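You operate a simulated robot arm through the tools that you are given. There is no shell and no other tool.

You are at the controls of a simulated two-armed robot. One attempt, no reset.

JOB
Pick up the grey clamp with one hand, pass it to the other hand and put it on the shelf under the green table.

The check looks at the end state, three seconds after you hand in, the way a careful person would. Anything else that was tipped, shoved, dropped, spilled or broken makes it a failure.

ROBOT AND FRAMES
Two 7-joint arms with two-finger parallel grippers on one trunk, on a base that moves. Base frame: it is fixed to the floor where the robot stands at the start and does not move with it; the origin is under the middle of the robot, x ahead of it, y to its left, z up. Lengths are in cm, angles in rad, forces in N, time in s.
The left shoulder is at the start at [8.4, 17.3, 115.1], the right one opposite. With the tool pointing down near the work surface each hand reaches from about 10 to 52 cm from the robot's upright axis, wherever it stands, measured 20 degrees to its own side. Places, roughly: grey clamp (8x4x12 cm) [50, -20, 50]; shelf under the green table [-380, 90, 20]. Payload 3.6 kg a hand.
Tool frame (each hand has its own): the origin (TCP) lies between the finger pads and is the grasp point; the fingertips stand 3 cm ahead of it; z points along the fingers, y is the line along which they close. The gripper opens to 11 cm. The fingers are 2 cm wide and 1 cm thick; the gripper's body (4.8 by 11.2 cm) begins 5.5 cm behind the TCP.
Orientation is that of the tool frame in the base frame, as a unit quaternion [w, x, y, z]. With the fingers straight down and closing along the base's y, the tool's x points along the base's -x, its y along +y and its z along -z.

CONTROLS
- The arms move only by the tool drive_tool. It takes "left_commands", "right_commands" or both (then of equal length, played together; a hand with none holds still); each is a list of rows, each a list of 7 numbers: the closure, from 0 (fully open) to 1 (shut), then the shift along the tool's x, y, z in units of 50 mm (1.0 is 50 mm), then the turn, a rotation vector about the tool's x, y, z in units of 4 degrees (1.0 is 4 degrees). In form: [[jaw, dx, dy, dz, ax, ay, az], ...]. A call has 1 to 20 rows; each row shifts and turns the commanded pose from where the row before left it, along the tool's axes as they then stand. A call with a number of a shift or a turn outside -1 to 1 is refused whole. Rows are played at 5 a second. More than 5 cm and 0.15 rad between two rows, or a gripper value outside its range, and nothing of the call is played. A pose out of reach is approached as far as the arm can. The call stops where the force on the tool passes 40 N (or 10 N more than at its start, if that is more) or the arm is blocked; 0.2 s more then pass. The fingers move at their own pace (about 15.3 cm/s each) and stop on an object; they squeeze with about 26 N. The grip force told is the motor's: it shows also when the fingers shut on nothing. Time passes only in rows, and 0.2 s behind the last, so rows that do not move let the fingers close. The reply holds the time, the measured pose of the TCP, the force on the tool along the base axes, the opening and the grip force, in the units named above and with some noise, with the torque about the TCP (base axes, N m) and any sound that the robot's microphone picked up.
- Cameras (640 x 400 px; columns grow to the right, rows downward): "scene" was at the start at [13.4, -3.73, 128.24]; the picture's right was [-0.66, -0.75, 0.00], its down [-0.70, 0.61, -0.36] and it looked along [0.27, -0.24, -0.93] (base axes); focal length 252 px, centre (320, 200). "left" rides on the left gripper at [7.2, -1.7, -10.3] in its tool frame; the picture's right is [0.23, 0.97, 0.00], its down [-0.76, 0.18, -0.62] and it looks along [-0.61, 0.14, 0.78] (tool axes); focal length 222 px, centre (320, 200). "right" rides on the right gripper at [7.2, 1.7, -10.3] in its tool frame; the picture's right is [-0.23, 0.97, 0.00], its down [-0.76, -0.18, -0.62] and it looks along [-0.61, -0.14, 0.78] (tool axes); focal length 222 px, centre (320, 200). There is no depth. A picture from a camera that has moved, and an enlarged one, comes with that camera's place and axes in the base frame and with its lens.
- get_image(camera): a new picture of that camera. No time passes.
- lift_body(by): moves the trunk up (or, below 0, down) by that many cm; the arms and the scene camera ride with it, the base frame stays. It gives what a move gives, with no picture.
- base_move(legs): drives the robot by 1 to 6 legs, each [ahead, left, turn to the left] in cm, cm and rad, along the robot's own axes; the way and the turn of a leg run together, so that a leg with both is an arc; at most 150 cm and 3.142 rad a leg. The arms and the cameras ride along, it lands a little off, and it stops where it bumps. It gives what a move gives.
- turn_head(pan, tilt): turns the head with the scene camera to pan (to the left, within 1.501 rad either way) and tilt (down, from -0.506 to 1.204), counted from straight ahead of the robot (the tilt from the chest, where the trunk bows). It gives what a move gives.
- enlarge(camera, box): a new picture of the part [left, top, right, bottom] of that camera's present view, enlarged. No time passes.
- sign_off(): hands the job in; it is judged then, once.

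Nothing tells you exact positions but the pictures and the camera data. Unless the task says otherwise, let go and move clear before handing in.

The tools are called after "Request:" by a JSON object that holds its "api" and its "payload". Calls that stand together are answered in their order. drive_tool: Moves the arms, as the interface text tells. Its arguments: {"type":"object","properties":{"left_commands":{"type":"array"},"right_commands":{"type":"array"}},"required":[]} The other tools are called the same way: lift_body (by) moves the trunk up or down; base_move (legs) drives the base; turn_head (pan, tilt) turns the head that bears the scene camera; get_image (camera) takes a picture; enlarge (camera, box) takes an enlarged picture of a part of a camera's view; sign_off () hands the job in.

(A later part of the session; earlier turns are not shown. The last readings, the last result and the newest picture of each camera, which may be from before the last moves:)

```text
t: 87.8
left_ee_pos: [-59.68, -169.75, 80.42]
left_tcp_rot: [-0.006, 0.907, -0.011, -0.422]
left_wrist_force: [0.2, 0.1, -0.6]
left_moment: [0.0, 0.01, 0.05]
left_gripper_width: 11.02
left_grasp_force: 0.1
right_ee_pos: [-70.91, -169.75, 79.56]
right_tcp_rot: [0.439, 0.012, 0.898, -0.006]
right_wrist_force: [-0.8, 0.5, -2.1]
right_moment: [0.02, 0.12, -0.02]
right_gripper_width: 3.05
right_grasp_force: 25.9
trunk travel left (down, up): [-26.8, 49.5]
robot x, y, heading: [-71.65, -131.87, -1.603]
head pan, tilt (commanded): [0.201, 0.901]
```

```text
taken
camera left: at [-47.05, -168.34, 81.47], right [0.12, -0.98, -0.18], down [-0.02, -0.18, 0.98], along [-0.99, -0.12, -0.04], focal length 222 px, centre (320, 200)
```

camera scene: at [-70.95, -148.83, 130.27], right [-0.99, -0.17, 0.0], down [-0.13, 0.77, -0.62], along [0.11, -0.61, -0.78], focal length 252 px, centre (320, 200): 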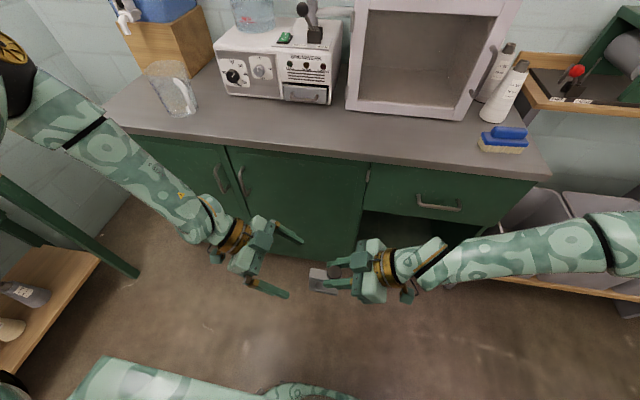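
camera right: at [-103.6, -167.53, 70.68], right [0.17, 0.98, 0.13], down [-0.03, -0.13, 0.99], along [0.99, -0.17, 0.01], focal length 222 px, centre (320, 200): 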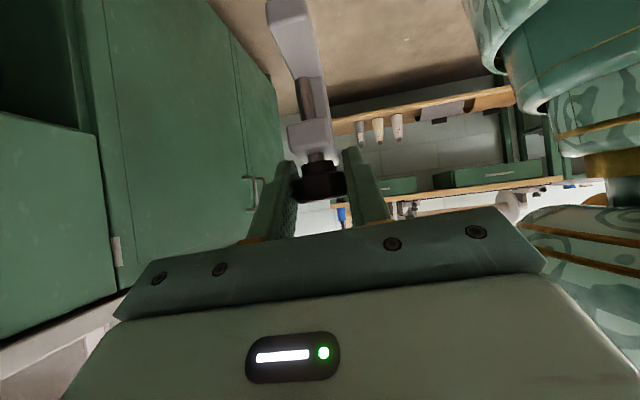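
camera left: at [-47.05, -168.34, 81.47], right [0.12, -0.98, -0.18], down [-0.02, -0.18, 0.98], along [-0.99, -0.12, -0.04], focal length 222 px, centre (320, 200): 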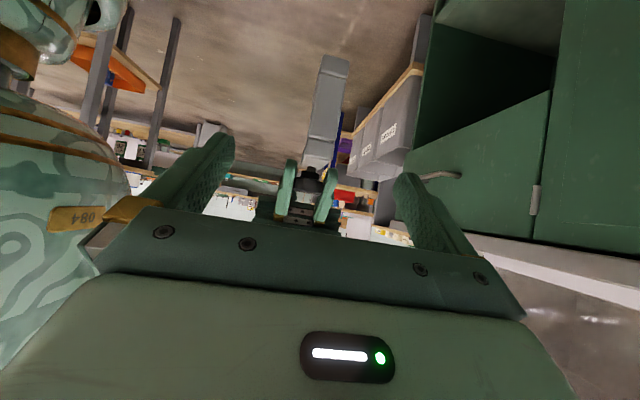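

Request:
{"api": "enlarge", "payload": {"camera": "left", "box": [260, 40, 400, 240]}}

Request:
{"api": "enlarge", "payload": {"camera": "scene", "box": [220, 200, 420, 320]}}

```text
2.00 times, centred on (330, 140) of left
camera zoom: at [-47.05, -168.34, 81.47], right [0.12, -0.98, -0.18], down [-0.02, -0.18, 0.98], along [-0.99, -0.12, -0.04], focal length 444 px, centre (300, 320)
```

zoom: 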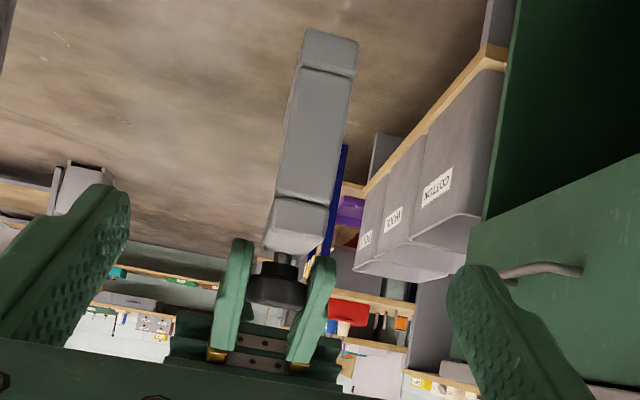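

```text
3.20 times, centred on (320, 260) of scene
camera zoom: at [-70.95, -148.83, 130.27], right [-0.99, -0.17, 0.0], down [-0.13, 0.77, -0.62], along [0.11, -0.61, -0.78], focal length 806 px, centre (320, 8)
```

zoom: 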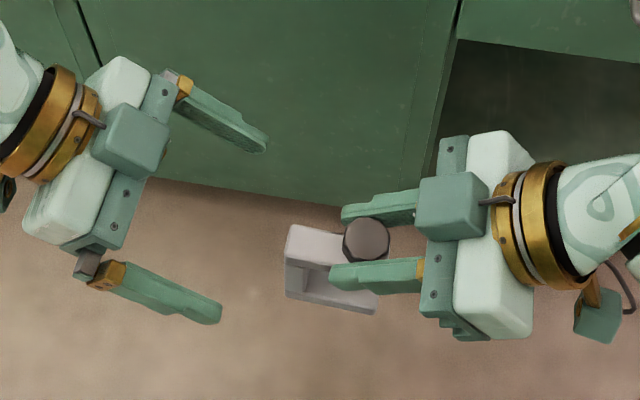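

The alignment is very good: the spine's centre is at y≈-169.75 and the left hand's at -169.8. I move the clamp the last bit up-left so that the spine lies between the left pads.

Request:
{"api": "drive_tool", "payload": {"right_commands": [[1, -0.285, 0.006, 0.042, 0, 0, 0], [1, -0.285, 0.006, 0.042, 0, 0, 0], [1, -0.285, 0.006, 0.042, 0, 0, 0], [1, -0.285, 0.006, 0.042, 0, 0, 0], [1, -0.285, 0.006, 0.042, 0, 0, 0], [1, -0.285, 0.006, 0.042, 0, 0, 0], [1, 0, 0, 0, 0, 0, 0]]}}

Request:
{"api": "get_image", "payload": {"camera": "left"}}

Request:
{"api": "enlarge", "payload": {"camera": "scene", "box": [220, 190, 420, 310]}}

Request:
{"api": "get_image", "payload": {"camera": "right"}}

```text
t: 89.4
left_ee_pos: [-59.66, -169.75, 80.38]
left_tcp_rot: [-0.006, 0.907, -0.011, -0.422]
left_wrist_force: [-0.5, 0.4, -1.0]
left_moment: [-0.01, 0.0, 0.03]
left_gripper_width: 11.0
left_grasp_force: 0.0
right_ee_pos: [-64.85, -169.59, 85.62]
right_tcp_rot: [0.439, 0.013, 0.898, -0.006]
right_wrist_force: [-0.4, -1.1, -3.4]
right_moment: [-0.01, 0.11, -0.03]
right_gripper_width: 3.09
right_grasp_force: 26.1
trunk travel left (down, up): [-26.8, 49.5]
robot x, y, heading: [-71.82, -132.1, -1.596]
head pan, tilt (commanded): [0.201, 0.901]
```

```text
taken
camera left: at [-47.05, -168.34, 81.47], right [0.12, -0.98, -0.18], down [-0.02, -0.18, 0.98], along [-0.99, -0.12, -0.04], focal length 222 px, centre (320, 200)
```

left: 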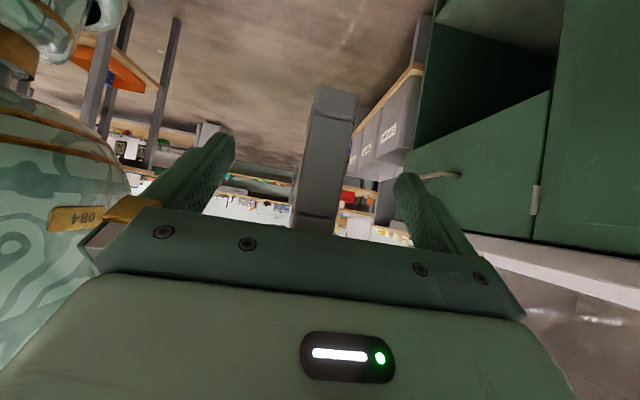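

```text
3.20 times, centred on (320, 250) of scene
camera zoom: at [-70.96, -148.84, 130.27], right [-0.99, -0.17, 0.0], down [-0.13, 0.77, -0.62], along [0.11, -0.61, -0.78], focal length 806 px, centre (320, 40)
```

zoom: 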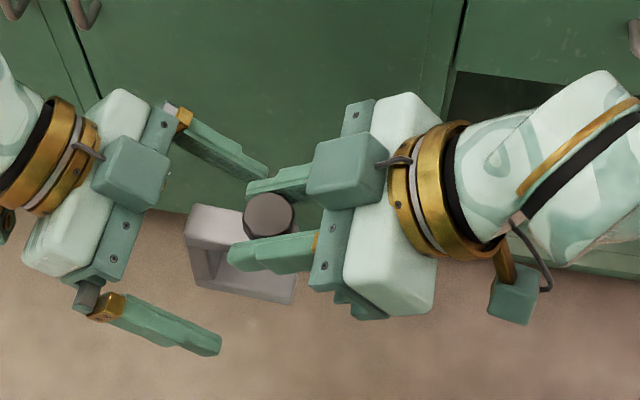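

```text
taken
camera right: at [-77.35, -167.6, 86.18], right [0.17, 0.97, 0.18], down [-0.03, -0.18, 0.98], along [0.99, -0.17, 0.0], focal length 222 px, centre (320, 200)
```

right: 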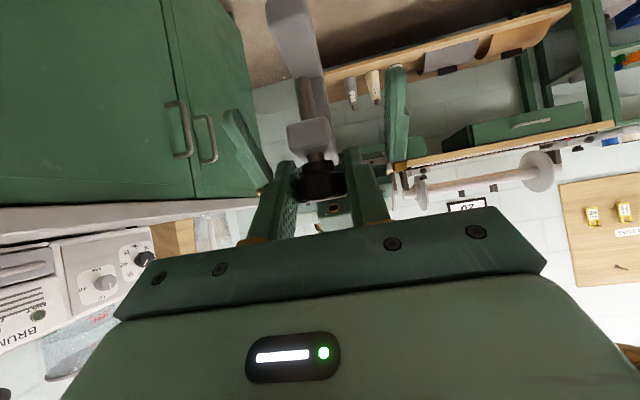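

The spine sits exactly at the left grasp point, between the pads. I close the left hand while the right still holds.

Request:
{"api": "drive_tool", "payload": {"left_commands": [[0.4, 0, 0, 0, 0, 0, 0], [0.6, 0, 0, 0, 0, 0, 0], [0.7, 0, 0, 0, 0, 0, 0], [0.75, 0, 0, 0, 0, 0, 0], [0.8, 0, 0, 0, 0, 0, 0], [1, 0, 0, 0, 0, 0, 0], [1, 0, 0, 0, 0, 0, 0], [1, 0, 0, 0, 0, 0, 0]]}}

Request:
{"api": "get_image", "payload": {"camera": "left"}}

Request:
{"api": "enlarge", "payload": {"camera": "scene", "box": [220, 190, 420, 310]}}

```text
t: 91.2
left_ee_pos: [-59.65, -169.83, 80.3]
left_tcp_rot: [-0.005, 0.907, -0.011, -0.421]
left_wrist_force: [0.2, 3.8, -0.2]
left_moment: [-0.31, 0.09, -0.12]
left_gripper_width: 2.37
left_grasp_force: 26.8
right_ee_pos: [-64.83, -169.59, 85.57]
right_tcp_rot: [0.44, 0.013, 0.898, -0.007]
right_wrist_force: [0.6, -4.5, -4.1]
right_moment: [0.1, 0.01, -0.1]
right_gripper_width: 3.08
right_grasp_force: 26.0
trunk travel left (down, up): [-26.8, 49.5]
robot x, y, heading: [-72.31, -132.21, -1.6]
head pan, tilt (commanded): [0.201, 0.901]
```

```text
taken
camera left: at [-47.05, -168.32, 81.46], right [0.12, -0.98, -0.18], down [-0.02, -0.18, 0.98], along [-0.99, -0.12, -0.04], focal length 222 px, centre (320, 200)
```

left: 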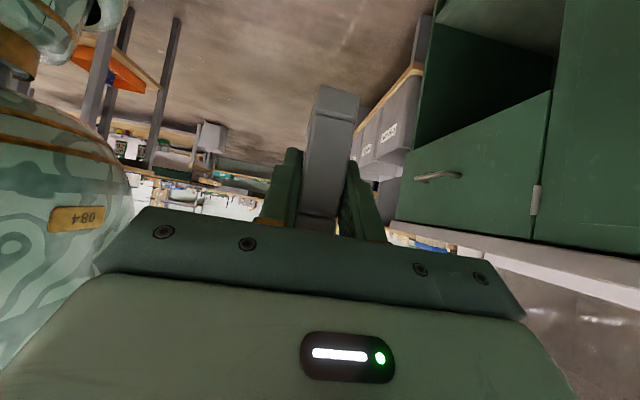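

```text
3.20 times, centred on (320, 250) of scene
camera zoom: at [-70.95, -148.83, 130.27], right [-0.99, -0.17, 0.0], down [-0.13, 0.77, -0.62], along [0.11, -0.61, -0.78], focal length 806 px, centre (320, 40)
```

zoom: 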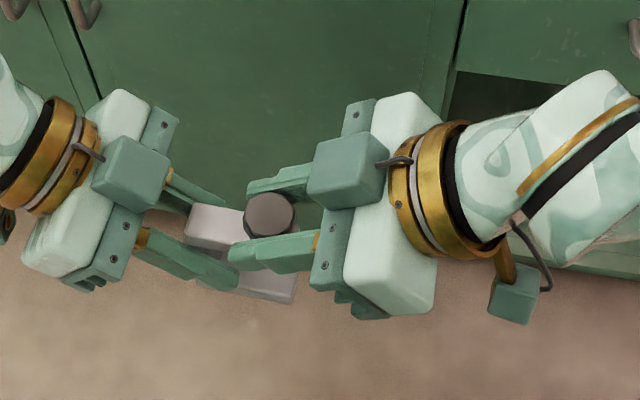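

The left hand has the spine at 2.37 cm with 27 N. Now I open the right hand and back it off along its own axis.

Request:
{"api": "drive_tool", "payload": {"right_commands": [[0.68, 0, 0, 0, 0, 0, 0], [0.6, 0, 0, 0, 0, 0, 0], [0.5, 0, 0, 0, 0, 0, 0], [0.3, 0, 0, 0, 0, 0, 0], [0.3, 0, 0, 0, 0, 0, 0], [0.3, 0, 0, -0.5, 0, 0, 0], [0.3, 0, 0, -0.6, 0, 0, 0], [0.3, 0, 0, -0.6, 0, 0, 0], [0.3, 0, 0, 0, 0, 0, 0]], "left_commands": [[1, 0, 0, 0, 0, 0, 0], [1, 0, 0, 0, 0, 0, 0], [1, 0, 0, 0, 0, 0, 0], [1, 0, 0, 0, 0, 0, 0], [1, 0, 0, 0, 0, 0, 0], [1, 0, 0, 0, 0, 0, 0], [1, 0, 0, 0, 0, 0, 0], [1, 0, 0, 0, 0, 0, 0], [1, 0, 0, 0, 0, 0, 0]]}}

Request:
{"api": "get_image", "payload": {"camera": "scene"}}

Request:
{"api": "get_image", "payload": {"camera": "left"}}

```text
t: 93.2
left_ee_pos: [-59.5, -169.78, 80.48]
left_tcp_rot: [-0.006, 0.907, -0.011, -0.422]
left_wrist_force: [0.9, 1.1, 1.2]
left_moment: [0.03, -0.07, 0.0]
left_gripper_width: 2.39
left_grasp_force: 25.5
right_ee_pos: [-71.4, -169.29, 90.5]
right_tcp_rot: [0.44, 0.013, 0.898, -0.006]
right_wrist_force: [0.5, 0.0, 0.4]
right_moment: [-0.01, 0.0, 0.02]
right_gripper_width: 7.7
right_grasp_force: 0.1
trunk travel left (down, up): [-26.8, 49.5]
robot x, y, heading: [-72.05, -132.11, -1.595]
head pan, tilt (commanded): [0.201, 0.901]
```

```text
taken
camera scene: at [-70.93, -148.86, 130.26], right [-0.99, -0.17, 0.0], down [-0.13, 0.77, -0.62], along [0.11, -0.61, -0.78], focal length 252 px, centre (320, 200)
```

scene: 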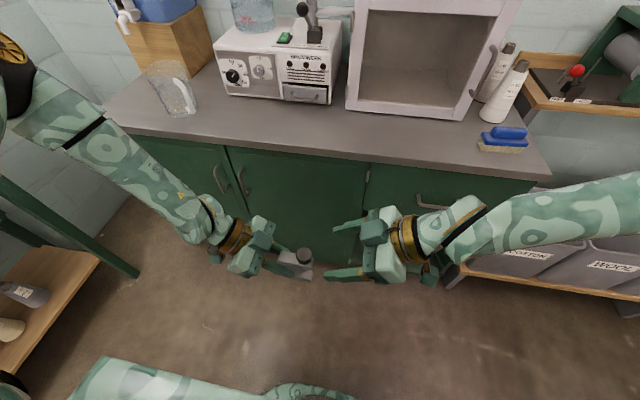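

```text
taken
camera left: at [-47.03, -168.35, 81.45], right [0.12, -0.98, -0.18], down [-0.02, -0.18, 0.98], along [-0.99, -0.12, -0.04], focal length 222 px, centre (320, 200)
```

left: 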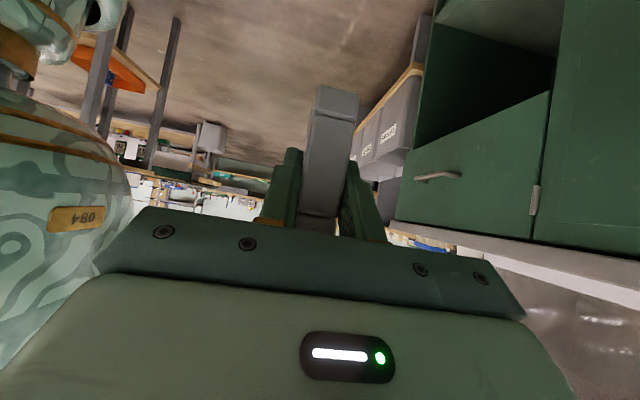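

The handover worked: the left hand holds the clamp by the spine and the right is free. I draw the hands apart, then turn both to point forward for driving.

Request:
{"api": "drive_tool", "payload": {"right_commands": [[0.3, 0.665, -0.014, -0.103, 0, 0, 0], [0.3, 0.665, -0.014, -0.103, 0, 0, 0], [0.3, 0.665, -0.014, -0.103, 0, 0, 0], [0.3, 0.665, -0.014, -0.103, 0, 0, 0], [0.3, 0.665, -0.014, -0.103, 0, 0, 0], [0.3, 0.665, -0.014, -0.103, 0, 0, 0], [0.3, 0.665, -0.014, -0.103, 0, 0, 0], [0.3, 0.665, -0.014, -0.103, 0, 0, 0], [0.3, 0, 0, 0, 0, 0, 0]], "left_commands": [[1, 0.333, -0.01, -0.2415, 0, 0, 0], [1, 0.333, -0.01, -0.2415, 0, 0, 0], [1, 0.333, -0.01, -0.2415, 0, 0, 0], [1, 0.333, -0.01, -0.2415, 0, 0, 0], [1, 0.333, -0.01, -0.2415, 0, 0, 0], [1, 0.333, -0.01, -0.2415, 0, 0, 0], [1, 0.333, -0.01, -0.2415, 0, 0, 0], [1, 0.333, -0.01, -0.2415, 0, 0, 0], [1, 0, 0, 0, 0, 0, 0]]}}

Request:
{"api": "get_image", "payload": {"camera": "left"}}

```text
t: 95.2
left_ee_pos: [-44.17, -170.26, 77.12]
left_tcp_rot: [-0.006, 0.906, -0.01, -0.423]
left_wrist_force: [-0.5, 0.7, -0.6]
left_moment: [-0.03, -0.06, -0.03]
left_gripper_width: 2.38
left_grasp_force: 26.2
left hand out of reach, approached as far as the arm can: row 6, 7, 8
right_ee_pos: [-91.21, -169.38, 72.09]
right_tcp_rot: [0.439, 0.012, 0.899, -0.006]
right_wrist_force: [0.0, 0.8, -0.3]
right_moment: [0.03, -0.02, -0.01]
right_gripper_width: 7.68
right_grasp_force: 0.1
trunk travel left (down, up): [-26.8, 49.5]
robot x, y, heading: [-71.96, -132.28, -1.596]
head pan, tilt (commanded): [0.201, 0.901]
```

```text
taken
camera left: at [-31.67, -168.92, 78.25], right [0.12, -0.98, -0.18], down [-0.02, -0.18, 0.98], along [-0.99, -0.12, -0.04], focal length 222 px, centre (320, 200)
```

left: 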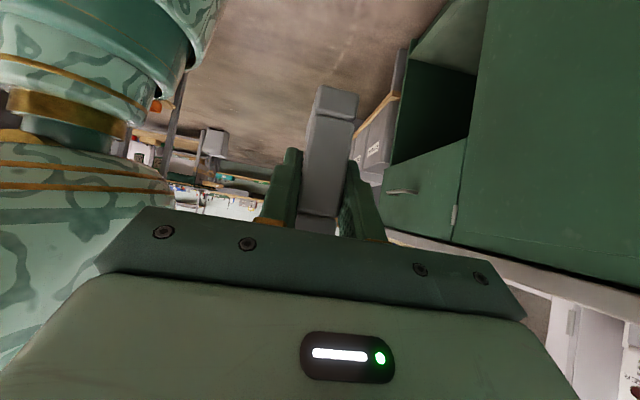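

Request:
{"api": "drive_tool", "payload": {"right_commands": [[0.3, 0, 0, 0, 0.886, 0, 0.69], [0.3, 0, 0, 0, 0.886, 0, 0.69], [0.3, 0, 0, 0, 0.886, 0, 0.69], [0.3, 0, 0, 0, 0.886, 0, 0.69], [0.3, 0, 0, 0, 0.886, 0, 0.69], [0.3, 0, 0, 0, 0.886, 0, 0.69], [0.3, 0, 0, 0, 0.886, 0, 0.69], [0.3, 0, 0, 0, 0.886, 0, 0.69], [0.3, 0, 0, 0, 0.886, 0, 0.69], [0.3, 0, 0, 0, 0.886, 0, 0.69]], "left_commands": [[1, 0, 0, 0, -0.861, 0, -0.7256], [1, 0, 0, 0, -0.861, 0, -0.7256], [1, 0, 0, 0, -0.861, 0, -0.7256], [1, 0, 0, 0, -0.861, 0, -0.7256], [1, 0, 0, 0, -0.861, 0, -0.7256], [1, 0, 0, 0, -0.861, 0, -0.7256], [1, 0, 0, 0, -0.861, 0, -0.7256], [1, 0, 0, 0, -0.861, 0, -0.7256], [1, 0, 0, 0, -0.861, 0, -0.7256], [1, 0, 0, 0, -0.861, 0, -0.7256]]}}

Request:
{"api": "turn_head", "payload": {"pan": 0, "tilt": 0.9}}

Request:
{"api": "get_image", "payload": {"camera": "scene"}}

```text
t: 97.4
left_ee_pos: [-44.32, -170.36, 77.29]
left_tcp_rot: [0.155, 0.842, 0.337, -0.391]
left_wrist_force: [-0.1, -1.1, -0.1]
left_moment: [0.04, -0.08, -0.02]
left_gripper_width: 2.4
left_grasp_force: 26.0
right_ee_pos: [-91.09, -169.4, 72.15]
right_tcp_rot: [0.403, 0.355, 0.825, -0.173]
right_wrist_force: [0.7, -0.1, -0.1]
right_moment: [-0.04, 0.0, 0.04]
right_gripper_width: 7.71
right_grasp_force: 0.1
trunk travel left (down, up): [-26.8, 49.5]
robot x, y, heading: [-72.02, -132.27, -1.596]
head pan, tilt (commanded): [0.201, 0.901]
```

```text
t: 98.2
left_ee_pos: [-44.32, -170.36, 77.32]
left_tcp_rot: [0.154, 0.842, 0.336, -0.393]
left_wrist_force: [-0.1, 0.2, 0.0]
left_moment: [0.04, -0.1, 0.0]
left_gripper_width: 2.4
left_grasp_force: 26.0
right_ee_pos: [-91.09, -169.47, 72.36]
right_tcp_rot: [0.404, 0.355, 0.825, -0.173]
right_wrist_force: [-0.1, 0.0, 0.5]
right_moment: [0.0, -0.01, 0.02]
right_gripper_width: 7.69
right_grasp_force: 0.0
trunk travel left (down, up): [-26.8, 49.5]
robot x, y, heading: [-72.0, -132.21, -1.601]
head pan, tilt (commanded): [0.0, 0.901]
```

```text
taken
camera scene: at [-72.45, -148.92, 130.27], right [-1.0, 0.03, 0.0], down [0.02, 0.78, -0.62], along [-0.02, -0.62, -0.78], focal length 252 px, centre (320, 200)
```

scene: 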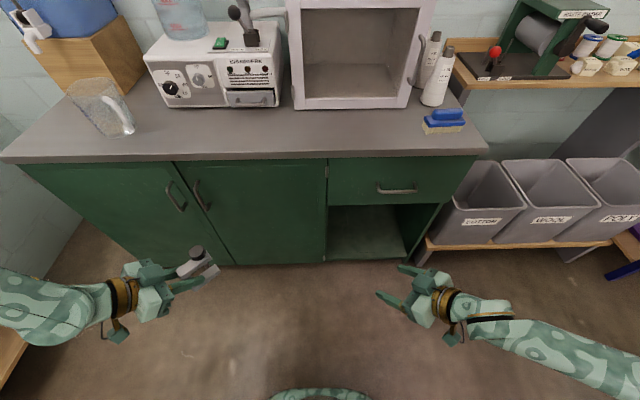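

Both hands turn as expected and the clamp stays put. I finish the turn to forward.

Request:
{"api": "drive_tool", "payload": {"right_commands": [[0.3, 0, 0, 0, 0.886, 0, 0.69], [0.3, 0, 0, 0, 0.886, 0, 0.69], [0.3, 0, 0, 0, 0.886, 0, 0.69], [0.3, 0, 0, 0, 0.886, 0, 0.69], [0.3, 0, 0, 0, 0.886, 0, 0.69], [0.3, 0, 0, 0, 0.886, 0, 0.69], [0.3, 0, 0, 0, 0.886, 0, 0.69], [0.3, 0, 0, 0, 0.886, 0, 0.69], [0.3, 0, 0, 0, 0.886, 0, 0.69], [0.3, 0, 0, 0, 0.886, 0, 0.69]], "left_commands": [[1, 0, 0, 0, -0.861, 0, -0.7256], [1, 0, 0, 0, -0.861, 0, -0.7256], [1, 0, 0, 0, -0.861, 0, -0.7256], [1, 0, 0, 0, -0.861, 0, -0.7256], [1, 0, 0, 0, -0.861, 0, -0.7256], [1, 0, 0, 0, -0.861, 0, -0.7256], [1, 0, 0, 0, -0.861, 0, -0.7256], [1, 0, 0, 0, -0.861, 0, -0.7256], [1, 0, 0, 0, -0.861, 0, -0.7256], [1, 0, 0, 0, -0.861, 0, -0.7256]]}}

Request:
{"api": "get_image", "payload": {"camera": "scene"}}

Request:
{"api": "get_image", "payload": {"camera": "left"}}

```text
t: 100.3
left_ee_pos: [-42.47, -171.82, 81.2]
left_tcp_rot: [0.292, 0.649, 0.635, -0.302]
left_wrist_force: [0.5, -0.1, -3.8]
left_moment: [0.05, -0.02, 0.0]
left_gripper_width: 2.41
left_grasp_force: 25.8
left hand out of reach, approached as far as the arm can: row 1, 2, 3, 4, 6, 7, 8, 10
right_ee_pos: [-90.93, -169.36, 72.12]
right_tcp_rot: [0.307, 0.643, 0.626, -0.316]
right_wrist_force: [0.0, 0.1, 0.3]
right_moment: [-0.01, 0.02, 0.0]
right_gripper_width: 7.7
right_grasp_force: 0.0
trunk travel left (down, up): [-26.8, 49.5]
robot x, y, heading: [-72.12, -132.05, -1.603]
head pan, tilt (commanded): [0.0, 0.901]
```

```text
taken
camera scene: at [-72.28, -148.84, 130.29], right [-1.0, 0.03, 0.0], down [0.02, 0.78, -0.62], along [-0.02, -0.62, -0.78], focal length 252 px, centre (320, 200)
```

scene: 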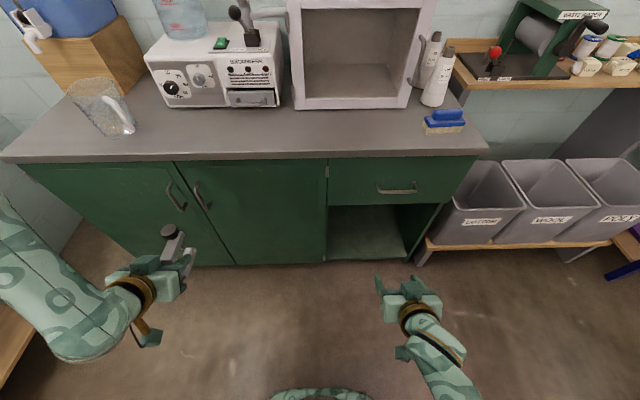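

```text
taken
camera left: at [-43.99, -159.02, 82.31], right [0.98, 0.12, -0.18], down [0.18, -0.02, 0.98], along [0.12, -0.99, -0.04], focal length 222 px, centre (320, 200)
```

left: 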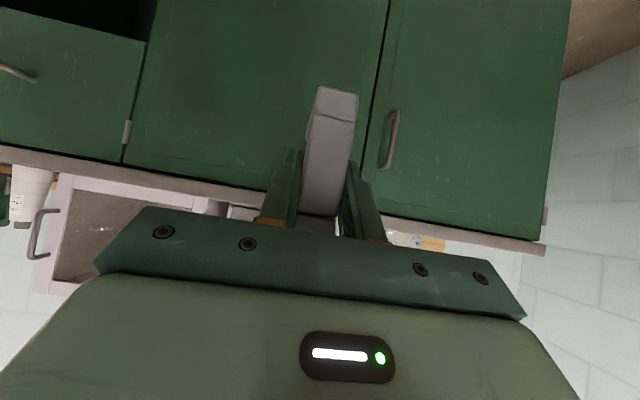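

The clamp now points forward in the left hand (weight shows on the left wrist). To be narrow enough for the corridor I tuck the left hand inward and a little lower.

Request:
{"api": "drive_tool", "payload": {"left_commands": [[1, 0.214, -0.46, 0.18, 0, 0, 0], [1, 0.214, -0.46, 0.18, 0, 0, 0], [1, 0.214, -0.46, 0.18, 0, 0, 0], [1, 0.214, -0.46, 0.18, 0, 0, 0], [1, 0.214, -0.46, 0.18, 0, 0, 0], [1, 0, 0, 0, 0, 0, 0]]}}

Request:
{"api": "get_image", "payload": {"camera": "scene"}}

```text
t: 101.8
left_ee_pos: [-48.16, -174.51, 83.05]
left_tcp_rot: [0.293, 0.649, 0.634, -0.301]
left_wrist_force: [0.2, 0.0, -3.4]
left_moment: [0.08, 0.02, 0.02]
left_gripper_width: 2.38
left_grasp_force: 26.2
left hand out of reach, approached as far as the arm can: row 1, 2, 3, 4, 5
right_ee_pos: [-90.96, -169.46, 72.23]
right_tcp_rot: [0.307, 0.643, 0.627, -0.314]
right_wrist_force: [-0.7, 0.9, 0.6]
right_moment: [0.0, 0.01, -0.01]
right_gripper_width: 7.7
right_grasp_force: 0.0
trunk travel left (down, up): [-26.8, 49.5]
robot x, y, heading: [-72.08, -132.12, -1.599]
head pan, tilt (commanded): [0.0, 0.901]
```

```text
taken
camera scene: at [-72.45, -148.92, 130.27], right [-1.0, 0.03, 0.0], down [0.02, 0.78, -0.62], along [-0.02, -0.62, -0.78], focal length 252 px, centre (320, 200)
```

scene: 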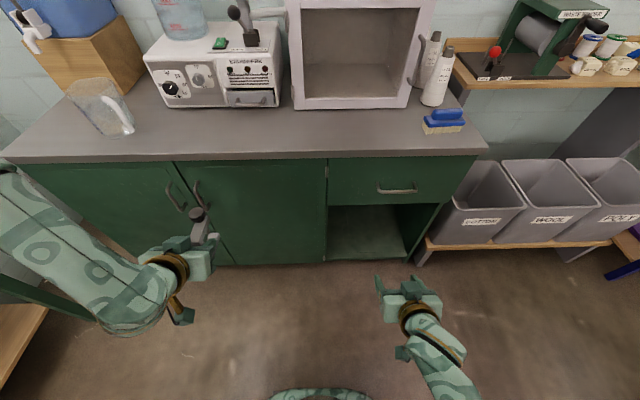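

The left arm is still in an elbow-forward posture that limits it. I move the hand outward and lower to let the elbow drop into a better posture.

Request:
{"api": "drive_tool", "payload": {"left_commands": [[1, 0.38, 0.43, 0.116, 0, 0, 0], [1, 0.38, 0.43, 0.116, 0, 0, 0], [1, 0.38, 0.43, 0.116, 0, 0, 0], [1, 0.38, 0.43, 0.116, 0, 0, 0], [1, 0.38, 0.43, 0.116, 0, 0, 0], [1, 0.38, 0.43, 0.116, 0, 0, 0], [1, 0, 0, 0, 0, 0, 0]]}}

Request:
{"api": "turn_head", "payload": {"pan": 0.4, "tilt": 0.9}}

Request:
{"api": "get_image", "payload": {"camera": "scene"}}

```text
t: 103.3
left_ee_pos: [-35.42, -172.61, 78.25]
left_tcp_rot: [0.293, 0.649, 0.633, -0.302]
left_wrist_force: [-0.1, -1.1, -2.9]
left_moment: [0.06, -0.01, -0.04]
left_gripper_width: 2.39
left_grasp_force: 26.7
left hand out of reach, approached as far as the arm can: row 1, 2, 3, 4, 5, 6
right_ee_pos: [-90.96, -169.37, 72.23]
right_tcp_rot: [0.308, 0.643, 0.628, -0.313]
right_wrist_force: [-0.7, -0.1, -0.2]
right_moment: [0.0, 0.02, 0.01]
right_gripper_width: 7.69
right_grasp_force: 0.0
trunk travel left (down, up): [-26.8, 49.5]
robot x, y, heading: [-71.67, -131.8, -1.598]
head pan, tilt (commanded): [0.0, 0.901]
```

```text
t: 104.2
left_ee_pos: [-35.42, -172.5, 78.08]
left_tcp_rot: [0.294, 0.649, 0.634, -0.302]
left_wrist_force: [0.1, 1.4, -3.6]
left_moment: [0.04, -0.01, 0.01]
left_gripper_width: 2.41
left_grasp_force: 26.4
right_ee_pos: [-91.01, -169.43, 72.31]
right_tcp_rot: [0.307, 0.643, 0.628, -0.314]
right_wrist_force: [0.5, 0.0, -0.4]
right_moment: [0.03, -0.01, -0.02]
right_gripper_width: 7.72
right_grasp_force: 0.1
trunk travel left (down, up): [-26.8, 49.5]
robot x, y, heading: [-72.29, -131.64, -1.594]
head pan, tilt (commanded): [0.4, 0.901]
```

```text
taken
camera scene: at [-69.49, -148.41, 130.27], right [-0.93, -0.36, 0.0], down [-0.28, 0.73, -0.62], along [0.22, -0.58, -0.78], focal length 252 px, centre (320, 200)
```

scene: 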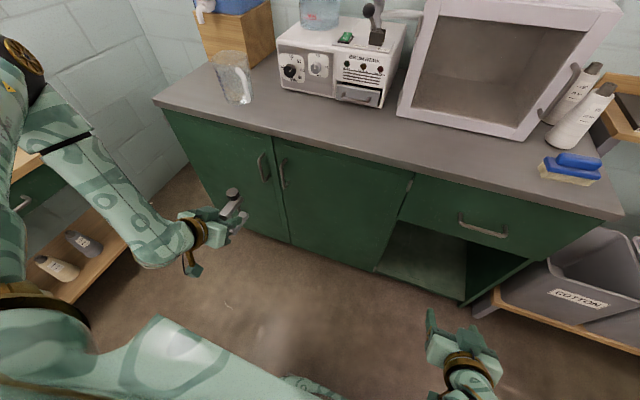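

The left elbow is raised and forward, which is bad for reaching a low shelf (it would hit the table top). I'll try pitching the left hand up toward level, which should push the elbow down.

Request:
{"api": "drive_tool", "payload": {"left_commands": [[1, 0, 0, 0, 0, -0.9, 0], [1, 0, 0, 0, 0, -0.9, 0], [1, 0, 0, 0, 0, -0.9, 0], [1, 0, 0, 0, 0, -0.9, 0], [1, 0, 0, 0, 0, -0.9, 0], [1, 0, 0, 0, 0, -0.9, 0], [1, 0, 0, 0, 0, -0.9, 0], [1, 0, 0, 0, 0, -0.9, 0], [1, 0, 0, 0, 0, -0.9, 0], [1, 0, 0, 0, 0, -0.9, 0]]}}

Request:
{"api": "get_image", "payload": {"camera": "scene"}}

```text
t: 106.4
left_ee_pos: [-30.86, -173.67, 84.51]
left_tcp_rot: [0.442, 0.553, 0.541, -0.454]
left_wrist_force: [-0.2, 0.1, -3.5]
left_moment: [0.06, 0.01, 0.03]
left_gripper_width: 2.39
left_grasp_force: 25.9
left hand out of reach, approached as far as the arm can: row 1, 2, 3, 4, 6, 7, 8, 9, 10
right_ee_pos: [-91.0, -169.37, 72.26]
right_tcp_rot: [0.307, 0.643, 0.628, -0.314]
right_wrist_force: [0.7, -0.2, 0.4]
right_moment: [-0.03, 0.0, 0.01]
right_gripper_width: 7.69
right_grasp_force: 0.0
trunk travel left (down, up): [-26.8, 49.5]
robot x, y, heading: [-71.57, -131.98, -1.597]
head pan, tilt (commanded): [0.4, 0.901]
```

```text
taken
camera scene: at [-69.49, -148.41, 130.27], right [-0.93, -0.36, 0.0], down [-0.28, 0.73, -0.62], along [0.23, -0.58, -0.78], focal length 252 px, centre (320, 200)
```

scene: 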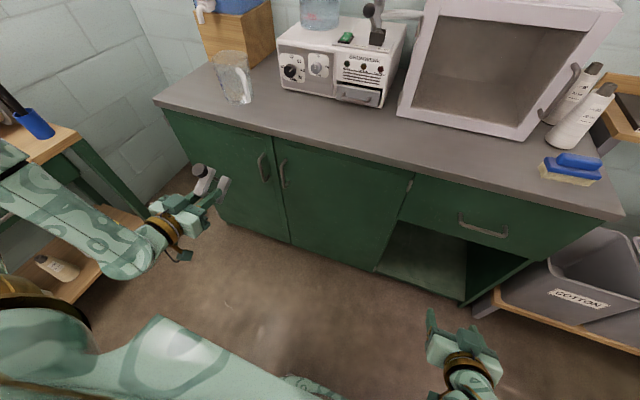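

That works: the forearm is now more level and the elbow has moved outward. I lower the hand further in this level posture to bring the elbow down.

Request:
{"api": "drive_tool", "payload": {"left_commands": [[1, 0.5, 0, 0, 0, 0, 0], [1, 0.5, 0, 0, 0, 0, 0], [1, 0.5, 0, 0, 0, 0, 0], [1, 0.5, 0, 0, 0, 0, 0], [1, 0.5, 0, 0, 0, 0, 0], [1, 0, 0, 0, 0, 0, 0]]}}

Request:
{"api": "get_image", "payload": {"camera": "scene"}}

```text
t: 107.8
left_ee_pos: [-30.85, -173.65, 84.51]
left_tcp_rot: [0.441, 0.553, 0.541, -0.454]
left_wrist_force: [0.3, 0.5, -2.6]
left_moment: [0.04, -0.03, 0.04]
left_gripper_width: 2.39
left_grasp_force: 25.7
left hand out of reach, approached as far as the arm can: row 1, 2, 3, 4, 5
right_ee_pos: [-91.1, -169.34, 72.1]
right_tcp_rot: [0.307, 0.643, 0.627, -0.314]
right_wrist_force: [0.2, -0.1, -0.2]
right_moment: [0.03, -0.01, 0.01]
right_gripper_width: 7.72
right_grasp_force: 0.0
trunk travel left (down, up): [-26.8, 49.5]
robot x, y, heading: [-71.69, -131.87, -1.598]
head pan, tilt (commanded): [0.4, 0.901]
```

```text
taken
camera scene: at [-69.48, -148.4, 130.27], right [-0.93, -0.36, 0.0], down [-0.28, 0.73, -0.62], along [0.23, -0.58, -0.78], focal length 252 px, centre (320, 200)
```

scene: 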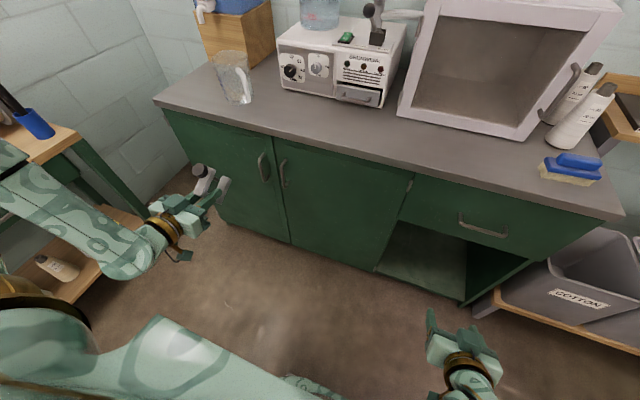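

It is stuck because the forearm comes in from far left with the wrist bent sharply. Turning the hand outward (to the left) should pull the elbow in toward my side.

Request:
{"api": "drive_tool", "payload": {"left_commands": [[1, 0, 0, 0, -0.98, 0, -0.197], [1, 0, 0, 0, -0.98, 0, -0.197], [1, 0, 0, 0, -0.98, 0, -0.197], [1, 0, 0, 0, -0.98, 0, -0.197], [1, 0, 0, 0, -0.98, 0, -0.197], [1, 0, 0, 0, -0.98, 0, -0.197], [1, 0, 0, 0, -0.98, 0, -0.197], [1, 0, 0, 0, -0.98, 0, -0.197], [1, 0, 0, 0, -0.98, 0, -0.197], [1, 0, 0, 0, -0.98, 0, -0.197]]}}

Request:
{"api": "turn_head", "payload": {"pan": 0.7, "tilt": 0.8}}

Request:
{"api": "get_image", "payload": {"camera": "scene"}}

```text
t: 110.0
left_ee_pos: [-28.87, -174.82, 87.91]
left_tcp_rot: [0.57, 0.335, 0.698, -0.275]
left_wrist_force: [0.4, 0.2, -3.4]
left_moment: [0.1, 0.07, 0.04]
left_gripper_width: 2.36
left_grasp_force: 25.7
left hand out of reach, approached as far as the arm can: row 1, 3, 7, 8
right_ee_pos: [-91.15, -169.45, 72.26]
right_tcp_rot: [0.307, 0.643, 0.627, -0.314]
right_wrist_force: [0.5, -0.2, -0.5]
right_moment: [0.0, -0.02, 0.01]
right_gripper_width: 7.71
right_grasp_force: 0.1
trunk travel left (down, up): [-26.8, 49.5]
robot x, y, heading: [-72.29, -132.35, -1.598]
head pan, tilt (commanded): [0.4, 0.901]
```

```text
t: 110.8
left_ee_pos: [-28.92, -174.8, 87.89]
left_tcp_rot: [0.568, 0.336, 0.699, -0.275]
left_wrist_force: [0.0, -0.1, -2.9]
left_moment: [0.08, 0.08, 0.0]
left_gripper_width: 2.42
left_grasp_force: 26.7
right_ee_pos: [-90.98, -169.43, 72.2]
right_tcp_rot: [0.307, 0.643, 0.627, -0.314]
right_wrist_force: [-0.7, -0.3, 0.6]
right_moment: [-0.01, 0.01, -0.01]
right_gripper_width: 7.7
right_grasp_force: 0.0
trunk travel left (down, up): [-26.8, 49.5]
robot x, y, heading: [-72.04, -131.77, -1.603]
head pan, tilt (commanded): [0.7, 0.799]
```

```text
taken
camera scene: at [-67.21, -147.7, 131.06], right [-0.78, -0.62, 0.0], down [-0.45, 0.56, -0.7], along [0.43, -0.55, -0.72], focal length 252 px, centre (320, 200)
```

scene: 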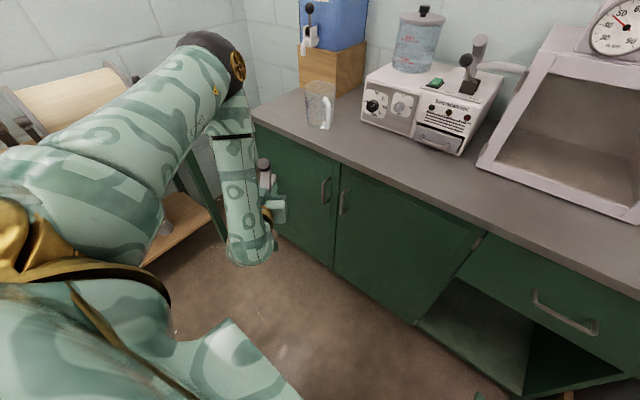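

The left elbow is raised in front with the forearm hanging down, so I must swing it around via "pointing right". First I step back and left a little for more space.

Request:
{"api": "base_move", "payload": {"legs": [[-15, 22, 0]]}}

Request:
{"api": "drive_tool", "payload": {"left_commands": [[1, 0, 0, -0.2, 0.98, 0, 0.197], [1, 0, 0, -0.2, 0.98, 0, 0.197], [1, 0, 0, 0, 0.98, 0, 0.197], [1, 0, 0, 0, 0.98, 0, 0.197], [1, 0, 0, 0, 0.98, 0, 0.197], [1, 0, 0, 0, 0.98, 0, 0.197], [1, 0, 0, 0, 0.98, 0, 0.197], [1, 0, 0, 0, 0.98, 0, 0.197], [1, 0, 0, 0, 0.98, 0, 0.197], [1, 0, 0, 0, 0.98, 0, 0.197], [1, 0, 0, 0, 0.98, 0, 0.197], [1, 0, 0, 0, 0.98, 0, 0.197], [1, 0, 0, 0, 0.98, 0, 0.197], [1, 0, 0, 0, 0.98, 0, 0.197], [1, 0, 0, 0, 0.98, 0, 0.197], [1, 0, 0, 0, 0.98, 0, 0.197], [1, 0, 0, 0, 0.98, 0, 0.197], [1, 0, 0, 0, 0.98, 0, 0.197], [1, 0, 0, 0, 0.98, 0, 0.197], [1, 0, 0, 0, 0.98, 0, 0.197]]}}

Request:
{"api": "turn_head", "payload": {"pan": 0.5, "tilt": 0.8}}

Request:
{"api": "get_image", "payload": {"camera": "scene"}}

```text
t: 112.7
left_ee_pos: [-6.22, -160.39, 88.0]
left_tcp_rot: [0.569, 0.335, 0.698, -0.275]
left_wrist_force: [-0.3, 0.7, -3.0]
left_moment: [0.03, 0.07, -0.01]
left_gripper_width: 2.38
left_grasp_force: 25.8
right_ee_pos: [-68.21, -155.06, 72.22]
right_tcp_rot: [0.307, 0.643, 0.627, -0.314]
right_wrist_force: [1.2, -0.1, 0.6]
right_moment: [0.02, -0.02, -0.01]
right_gripper_width: 7.72
right_grasp_force: 0.1
trunk travel left (down, up): [-26.8, 49.5]
robot x, y, heading: [-48.86, -117.82, -1.601]
head pan, tilt (commanded): [0.7, 0.799]
```

```text
t: 116.9
left_ee_pos: [-7.34, -159.1, 88.69]
left_tcp_rot: [0.259, 0.705, 0.319, -0.578]
left_wrist_force: [-0.7, -0.1, -2.9]
left_moment: [0.04, -0.05, 0.03]
left_gripper_width: 2.36
left_grasp_force: 26.0
left hand out of reach, approached as far as the arm can: row 2
right_ee_pos: [-68.37, -154.99, 72.33]
right_tcp_rot: [0.307, 0.643, 0.627, -0.315]
right_wrist_force: [0.7, 0.4, 0.2]
right_moment: [-0.01, 0.03, 0.02]
right_gripper_width: 7.7
right_grasp_force: 0.1
trunk travel left (down, up): [-26.8, 49.5]
robot x, y, heading: [-49.3, -117.53, -1.599]
head pan, tilt (commanded): [0.7, 0.799]
```

```text
t: 117.7
left_ee_pos: [-7.28, -159.07, 88.64]
left_tcp_rot: [0.26, 0.704, 0.319, -0.579]
left_wrist_force: [-0.4, 0.3, -1.9]
left_moment: [0.04, -0.05, -0.02]
left_gripper_width: 2.4
left_grasp_force: 26.0
right_ee_pos: [-68.37, -155.06, 72.26]
right_tcp_rot: [0.306, 0.643, 0.628, -0.314]
right_wrist_force: [-0.2, 0.3, 1.0]
right_moment: [-0.01, 0.03, 0.03]
right_gripper_width: 7.71
right_grasp_force: 0.1
trunk travel left (down, up): [-26.8, 49.5]
robot x, y, heading: [-49.13, -117.68, -1.598]
head pan, tilt (commanded): [0.499, 0.799]
```

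```text
taken
camera scene: at [-45.86, -134.24, 131.06], right [-0.89, -0.45, 0.0], down [-0.33, 0.64, -0.7], along [0.32, -0.62, -0.72], focal length 252 px, centre (320, 200)
```

scene: 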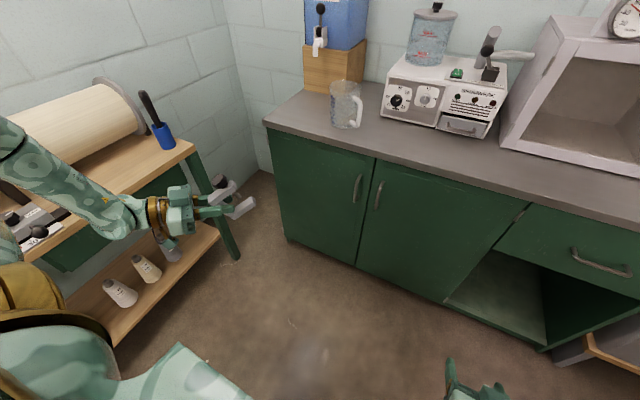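

The forearm now lines up with the hand, elbow out to the left. I pitch the hand upward so the elbow drops below it.

Request:
{"api": "drive_tool", "payload": {"left_commands": [[1, 0, 0, 0, 0, -0.95, 0], [1, 0, 0, 0, 0, -0.95, 0], [1, 0, 0, 0, 0, -0.95, 0], [1, 0, 0, 0, 0, -0.95, 0], [1, 0, 0, 0, 0, -0.95, 0], [1, 0, 0, 0, 0, -0.95, 0], [1, 0, 0, 0, 0, -0.95, 0], [1, 0, 0, 0, 0, -0.95, 0], [1, 0, 0, 0, 0, -0.95, 0], [1, 0, 0, 0, 0, -0.95, 0]]}}

Request:
{"api": "get_image", "payload": {"camera": "scene"}}

```text
t: 119.8
left_ee_pos: [-7.38, -159.04, 88.56]
left_tcp_rot: [-0.349, -0.478, -0.217, 0.776]
left_wrist_force: [0.4, -0.6, -3.0]
left_moment: [0.01, -0.03, 0.01]
left_gripper_width: 2.38
left_grasp_force: 26.1
right_ee_pos: [-68.31, -155.18, 72.3]
right_tcp_rot: [0.307, 0.642, 0.628, -0.315]
right_wrist_force: [0.5, 0.4, -0.5]
right_moment: [0.0, 0.05, -0.03]
right_gripper_width: 7.69
right_grasp_force: 0.1
trunk travel left (down, up): [-26.8, 49.5]
robot x, y, heading: [-49.42, -118.08, -1.599]
head pan, tilt (commanded): [0.499, 0.799]
```

```text
taken
camera scene: at [-45.87, -134.25, 131.06], right [-0.89, -0.45, 0.0], down [-0.33, 0.64, -0.7], along [0.32, -0.62, -0.72], focal length 252 px, centre (320, 200)
```

scene: 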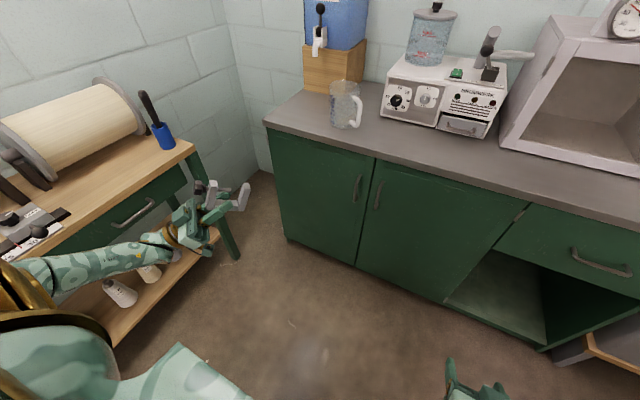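

The elbow has dropped nicely. Now I yaw the hand back to straight ahead while it is still pitched up.

Request:
{"api": "drive_tool", "payload": {"left_commands": [[1, 0, 0, 0, -0.893, 0, 0.449], [1, 0, 0, 0, -0.893, 0, 0.449], [1, 0, 0, 0, -0.893, 0, 0.449], [1, 0, 0, 0, -0.893, 0, 0.449], [1, 0, 0, 0, -0.893, 0, 0.449], [1, 0, 0, 0, -0.893, 0, 0.449], [1, 0, 0, 0, -0.893, 0, 0.449], [1, 0, 0, 0, -0.893, 0, 0.449], [1, 0, 0, 0, -0.893, 0, 0.449], [1, 0, 0, 0, -0.893, 0, 0.449]]}}

Request:
{"api": "get_image", "payload": {"camera": "scene"}}

```text
t: 122.0
left_ee_pos: [-7.36, -159.13, 88.74]
left_tcp_rot: [-0.594, -0.376, -0.367, 0.61]
left_wrist_force: [-0.1, -0.7, -3.6]
left_moment: [0.04, 0.02, 0.0]
left_gripper_width: 2.39
left_grasp_force: 26.1
right_ee_pos: [-68.37, -155.04, 72.23]
right_tcp_rot: [0.307, 0.642, 0.628, -0.314]
right_wrist_force: [0.3, -0.1, 0.0]
right_moment: [0.03, 0.01, -0.03]
right_gripper_width: 7.73
right_grasp_force: 0.0
trunk travel left (down, up): [-26.8, 49.5]
robot x, y, heading: [-49.09, -117.48, -1.603]
head pan, tilt (commanded): [0.499, 0.799]
```

```text
taken
camera scene: at [-45.9, -134.23, 131.07], right [-0.89, -0.45, 0.0], down [-0.33, 0.64, -0.7], along [0.32, -0.62, -0.72], focal length 252 px, centre (320, 200)
```

scene: 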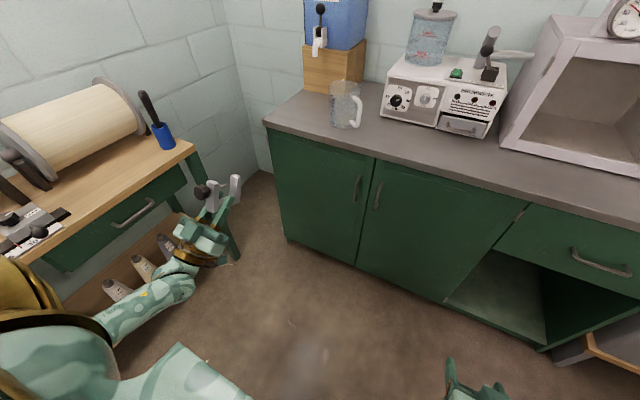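

The elbow is now low and the forearm comes from below. I pitch the hand back down to 40°, so the clamp is upright again.

Request:
{"api": "drive_tool", "payload": {"left_commands": [[1, 0, 0, 0, 0, 0.98, 0], [1, 0, 0, 0, 0, 0.98, 0], [1, 0, 0, 0, 0, 0.98, 0], [1, 0, 0, 0, 0, 0.98, 0], [1, 0, 0, 0, 0, 0.98, 0], [1, 0, 0, 0, 0, 0.98, 0], [1, 0, 0, 0, 0, 0.98, 0], [1, 0, 0, 0, 0, 0.98, 0], [1, 0, 0, 0, 0, 0.98, 0], [1, 0, 0, 0, 0, 0.98, 0], [1, 0, 0, 0, 0, 0.98, 0], [1, 0, 0, 0, 0, 0.98, 0], [1, 0, 0, 0, 0, 0.98, 0], [1, 0, 0, 0, 0, 0.98, 0], [1, 0, 0, 0, 0, 0.98, 0], [1, 0, 0, 0, 0, 0.98, 0], [1, 0, 0, 0, 0, 0.98, 0]]}}

Request:
{"api": "get_image", "payload": {"camera": "scene"}}

Request:
{"api": "get_image", "payload": {"camera": "left"}}

```text
t: 125.7
left_ee_pos: [-7.25, -159.09, 88.51]
left_tcp_rot: [0.294, 0.649, 0.633, -0.302]
left_wrist_force: [1.4, 0.4, -3.5]
left_moment: [0.09, 0.02, -0.02]
left_gripper_width: 2.39
left_grasp_force: 26.3
right_ee_pos: [-68.34, -155.09, 72.24]
right_tcp_rot: [0.307, 0.643, 0.628, -0.314]
right_wrist_force: [0.4, -0.1, 1.1]
right_moment: [-0.03, -0.01, -0.03]
right_gripper_width: 7.71
right_grasp_force: 0.0
trunk travel left (down, up): [-26.8, 49.5]
robot x, y, heading: [-48.96, -117.51, -1.601]
head pan, tilt (commanded): [0.499, 0.799]
```

```text
taken
camera scene: at [-45.87, -134.25, 131.06], right [-0.89, -0.45, 0.0], down [-0.33, 0.64, -0.7], along [0.32, -0.62, -0.72], focal length 252 px, centre (320, 200)
```

scene: 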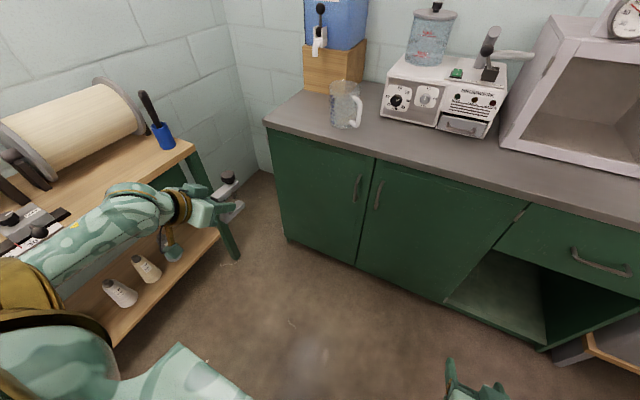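

```text
taken
camera left: at [-8.7, -146.37, 89.7], right [0.98, 0.12, -0.17], down [0.18, -0.02, 0.98], along [0.12, -0.99, -0.04], focal length 222 px, centre (320, 200)
```

left: 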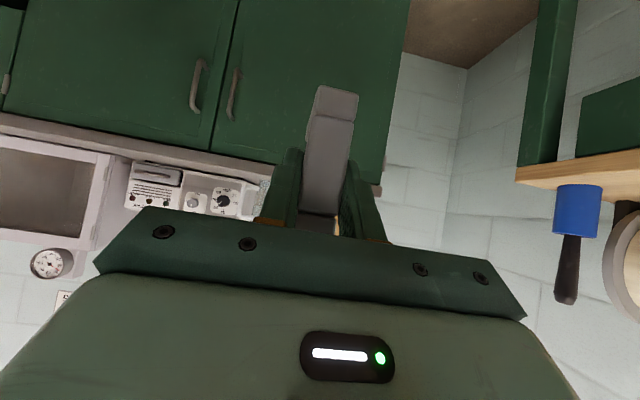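

The left arm is in a natural posture now with the clamp upright. I bring the hand inward and lower for driving.

Request:
{"api": "drive_tool", "payload": {"left_commands": [[1, 0.336, -0.486, 0.245, 0, 0, 0], [1, 0.336, -0.486, 0.245, 0, 0, 0], [1, 0.336, -0.486, 0.245, 0, 0, 0], [1, 0.336, -0.486, 0.245, 0, 0, 0], [1, 0.336, -0.486, 0.245, 0, 0, 0], [1, 0.336, -0.486, 0.245, 0, 0, 0], [1, 0.336, -0.486, 0.245, 0, 0, 0], [1, 0, 0, 0, 0, 0, 0]]}}

Request:
{"api": "turn_head", "payload": {"pan": 0.1, "tilt": 0.95}}

Request:
{"api": "get_image", "payload": {"camera": "scene"}}

```text
t: 127.5
left_ee_pos: [-24.45, -157.76, 74.15]
left_tcp_rot: [0.295, 0.648, 0.633, -0.303]
left_wrist_force: [0.2, -0.1, -2.2]
left_moment: [0.05, -0.02, -0.03]
left_gripper_width: 2.38
left_grasp_force: 26.0
right_ee_pos: [-68.22, -155.13, 72.3]
right_tcp_rot: [0.308, 0.642, 0.628, -0.314]
right_wrist_force: [0.4, 0.2, -0.1]
right_moment: [0.0, 0.0, 0.0]
right_gripper_width: 7.66
right_grasp_force: 0.0
trunk travel left (down, up): [-26.8, 49.5]
robot x, y, heading: [-49.55, -118.0, -1.601]
head pan, tilt (commanded): [0.499, 0.799]
```

```text
t: 128.3
left_ee_pos: [-24.39, -157.66, 74.23]
left_tcp_rot: [0.295, 0.648, 0.634, -0.302]
left_wrist_force: [-1.1, -0.8, -2.7]
left_moment: [0.08, 0.02, -0.01]
left_gripper_width: 2.38
left_grasp_force: 26.0
right_ee_pos: [-68.34, -155.0, 72.22]
right_tcp_rot: [0.307, 0.643, 0.627, -0.315]
right_wrist_force: [0.1, -0.5, -0.4]
right_moment: [-0.01, 0.01, 0.05]
right_gripper_width: 7.68
right_grasp_force: 0.1
trunk travel left (down, up): [-26.8, 49.5]
robot x, y, heading: [-49.45, -117.7, -1.602]
head pan, tilt (commanded): [0.099, 0.949]
```

```text
taken
camera scene: at [-49.03, -134.3, 129.92], right [-1.0, -0.07, 0.0], down [-0.06, 0.81, -0.58], along [0.04, -0.58, -0.81], focal length 252 px, centre (320, 200)
```

scene: 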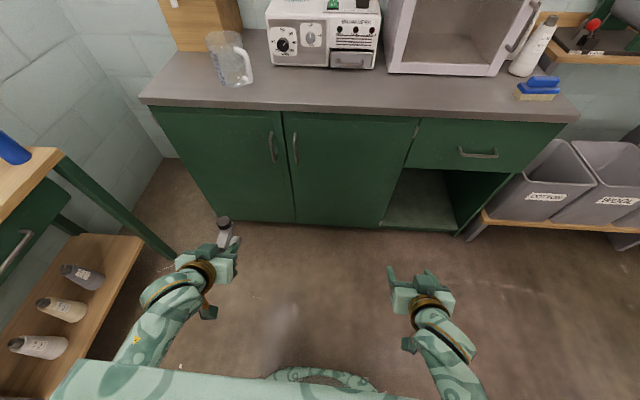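

Both arms are compact now with the clamp upright in the left hand. I drive: a bit ahead, then turn right to face -x, and look down the corridor.

Request:
{"api": "base_move", "payload": {"legs": [[15, 0, 0], [0, 0, -1.54]]}}

Request:
{"api": "turn_head", "payload": {"pan": 0, "tilt": 0.5}}

Request:
{"api": "get_image", "payload": {"camera": "scene"}}

```text
t: 133.5
left_ee_pos: [-89.38, -157.52, 74.12]
left_tcp_rot: [-0.004, 0.907, -0.007, -0.422]
left_wrist_force: [0.2, 0.4, -3.7]
left_moment: [0.02, -0.05, 0.01]
left_gripper_width: 2.41
left_grasp_force: 25.7
right_ee_pos: [-87.1, -113.61, 72.2]
right_tcp_rot: [-0.003, 0.898, -0.007, -0.439]
right_wrist_force: [0.4, -0.7, -0.3]
right_moment: [0.0, 0.0, -0.03]
right_gripper_width: 7.7
right_grasp_force: 0.1
trunk travel left (down, up): [-26.8, 49.5]
robot x, y, heading: [-49.76, -132.8, 3.115]
head pan, tilt (commanded): [0.099, 0.949]
```

```text
t: 134.4
left_ee_pos: [-89.46, -157.64, 74.15]
left_tcp_rot: [-0.004, 0.907, -0.007, -0.422]
left_wrist_force: [-0.4, 0.8, -2.9]
left_moment: [-0.03, -0.07, -0.02]
left_gripper_width: 2.38
left_grasp_force: 26.3
right_ee_pos: [-87.12, -113.63, 72.14]
right_tcp_rot: [-0.003, 0.898, -0.007, -0.439]
right_wrist_force: [-1.0, 0.1, 1.1]
right_moment: [0.01, -0.01, -0.03]
right_gripper_width: 7.72
right_grasp_force: 0.1
trunk travel left (down, up): [-26.8, 49.5]
robot x, y, heading: [-49.76, -132.33, 3.123]
head pan, tilt (commanded): [0.0, 0.499]
```

```text
taken
camera scene: at [-68.12, -132.12, 133.65], right [0.02, 1.0, 0.0], down [0.48, -0.01, -0.88], along [-0.88, 0.02, -0.48], focal length 252 px, centre (320, 200)
```

scene: 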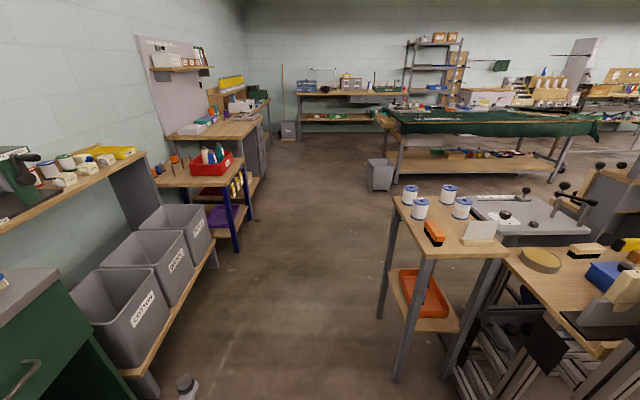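

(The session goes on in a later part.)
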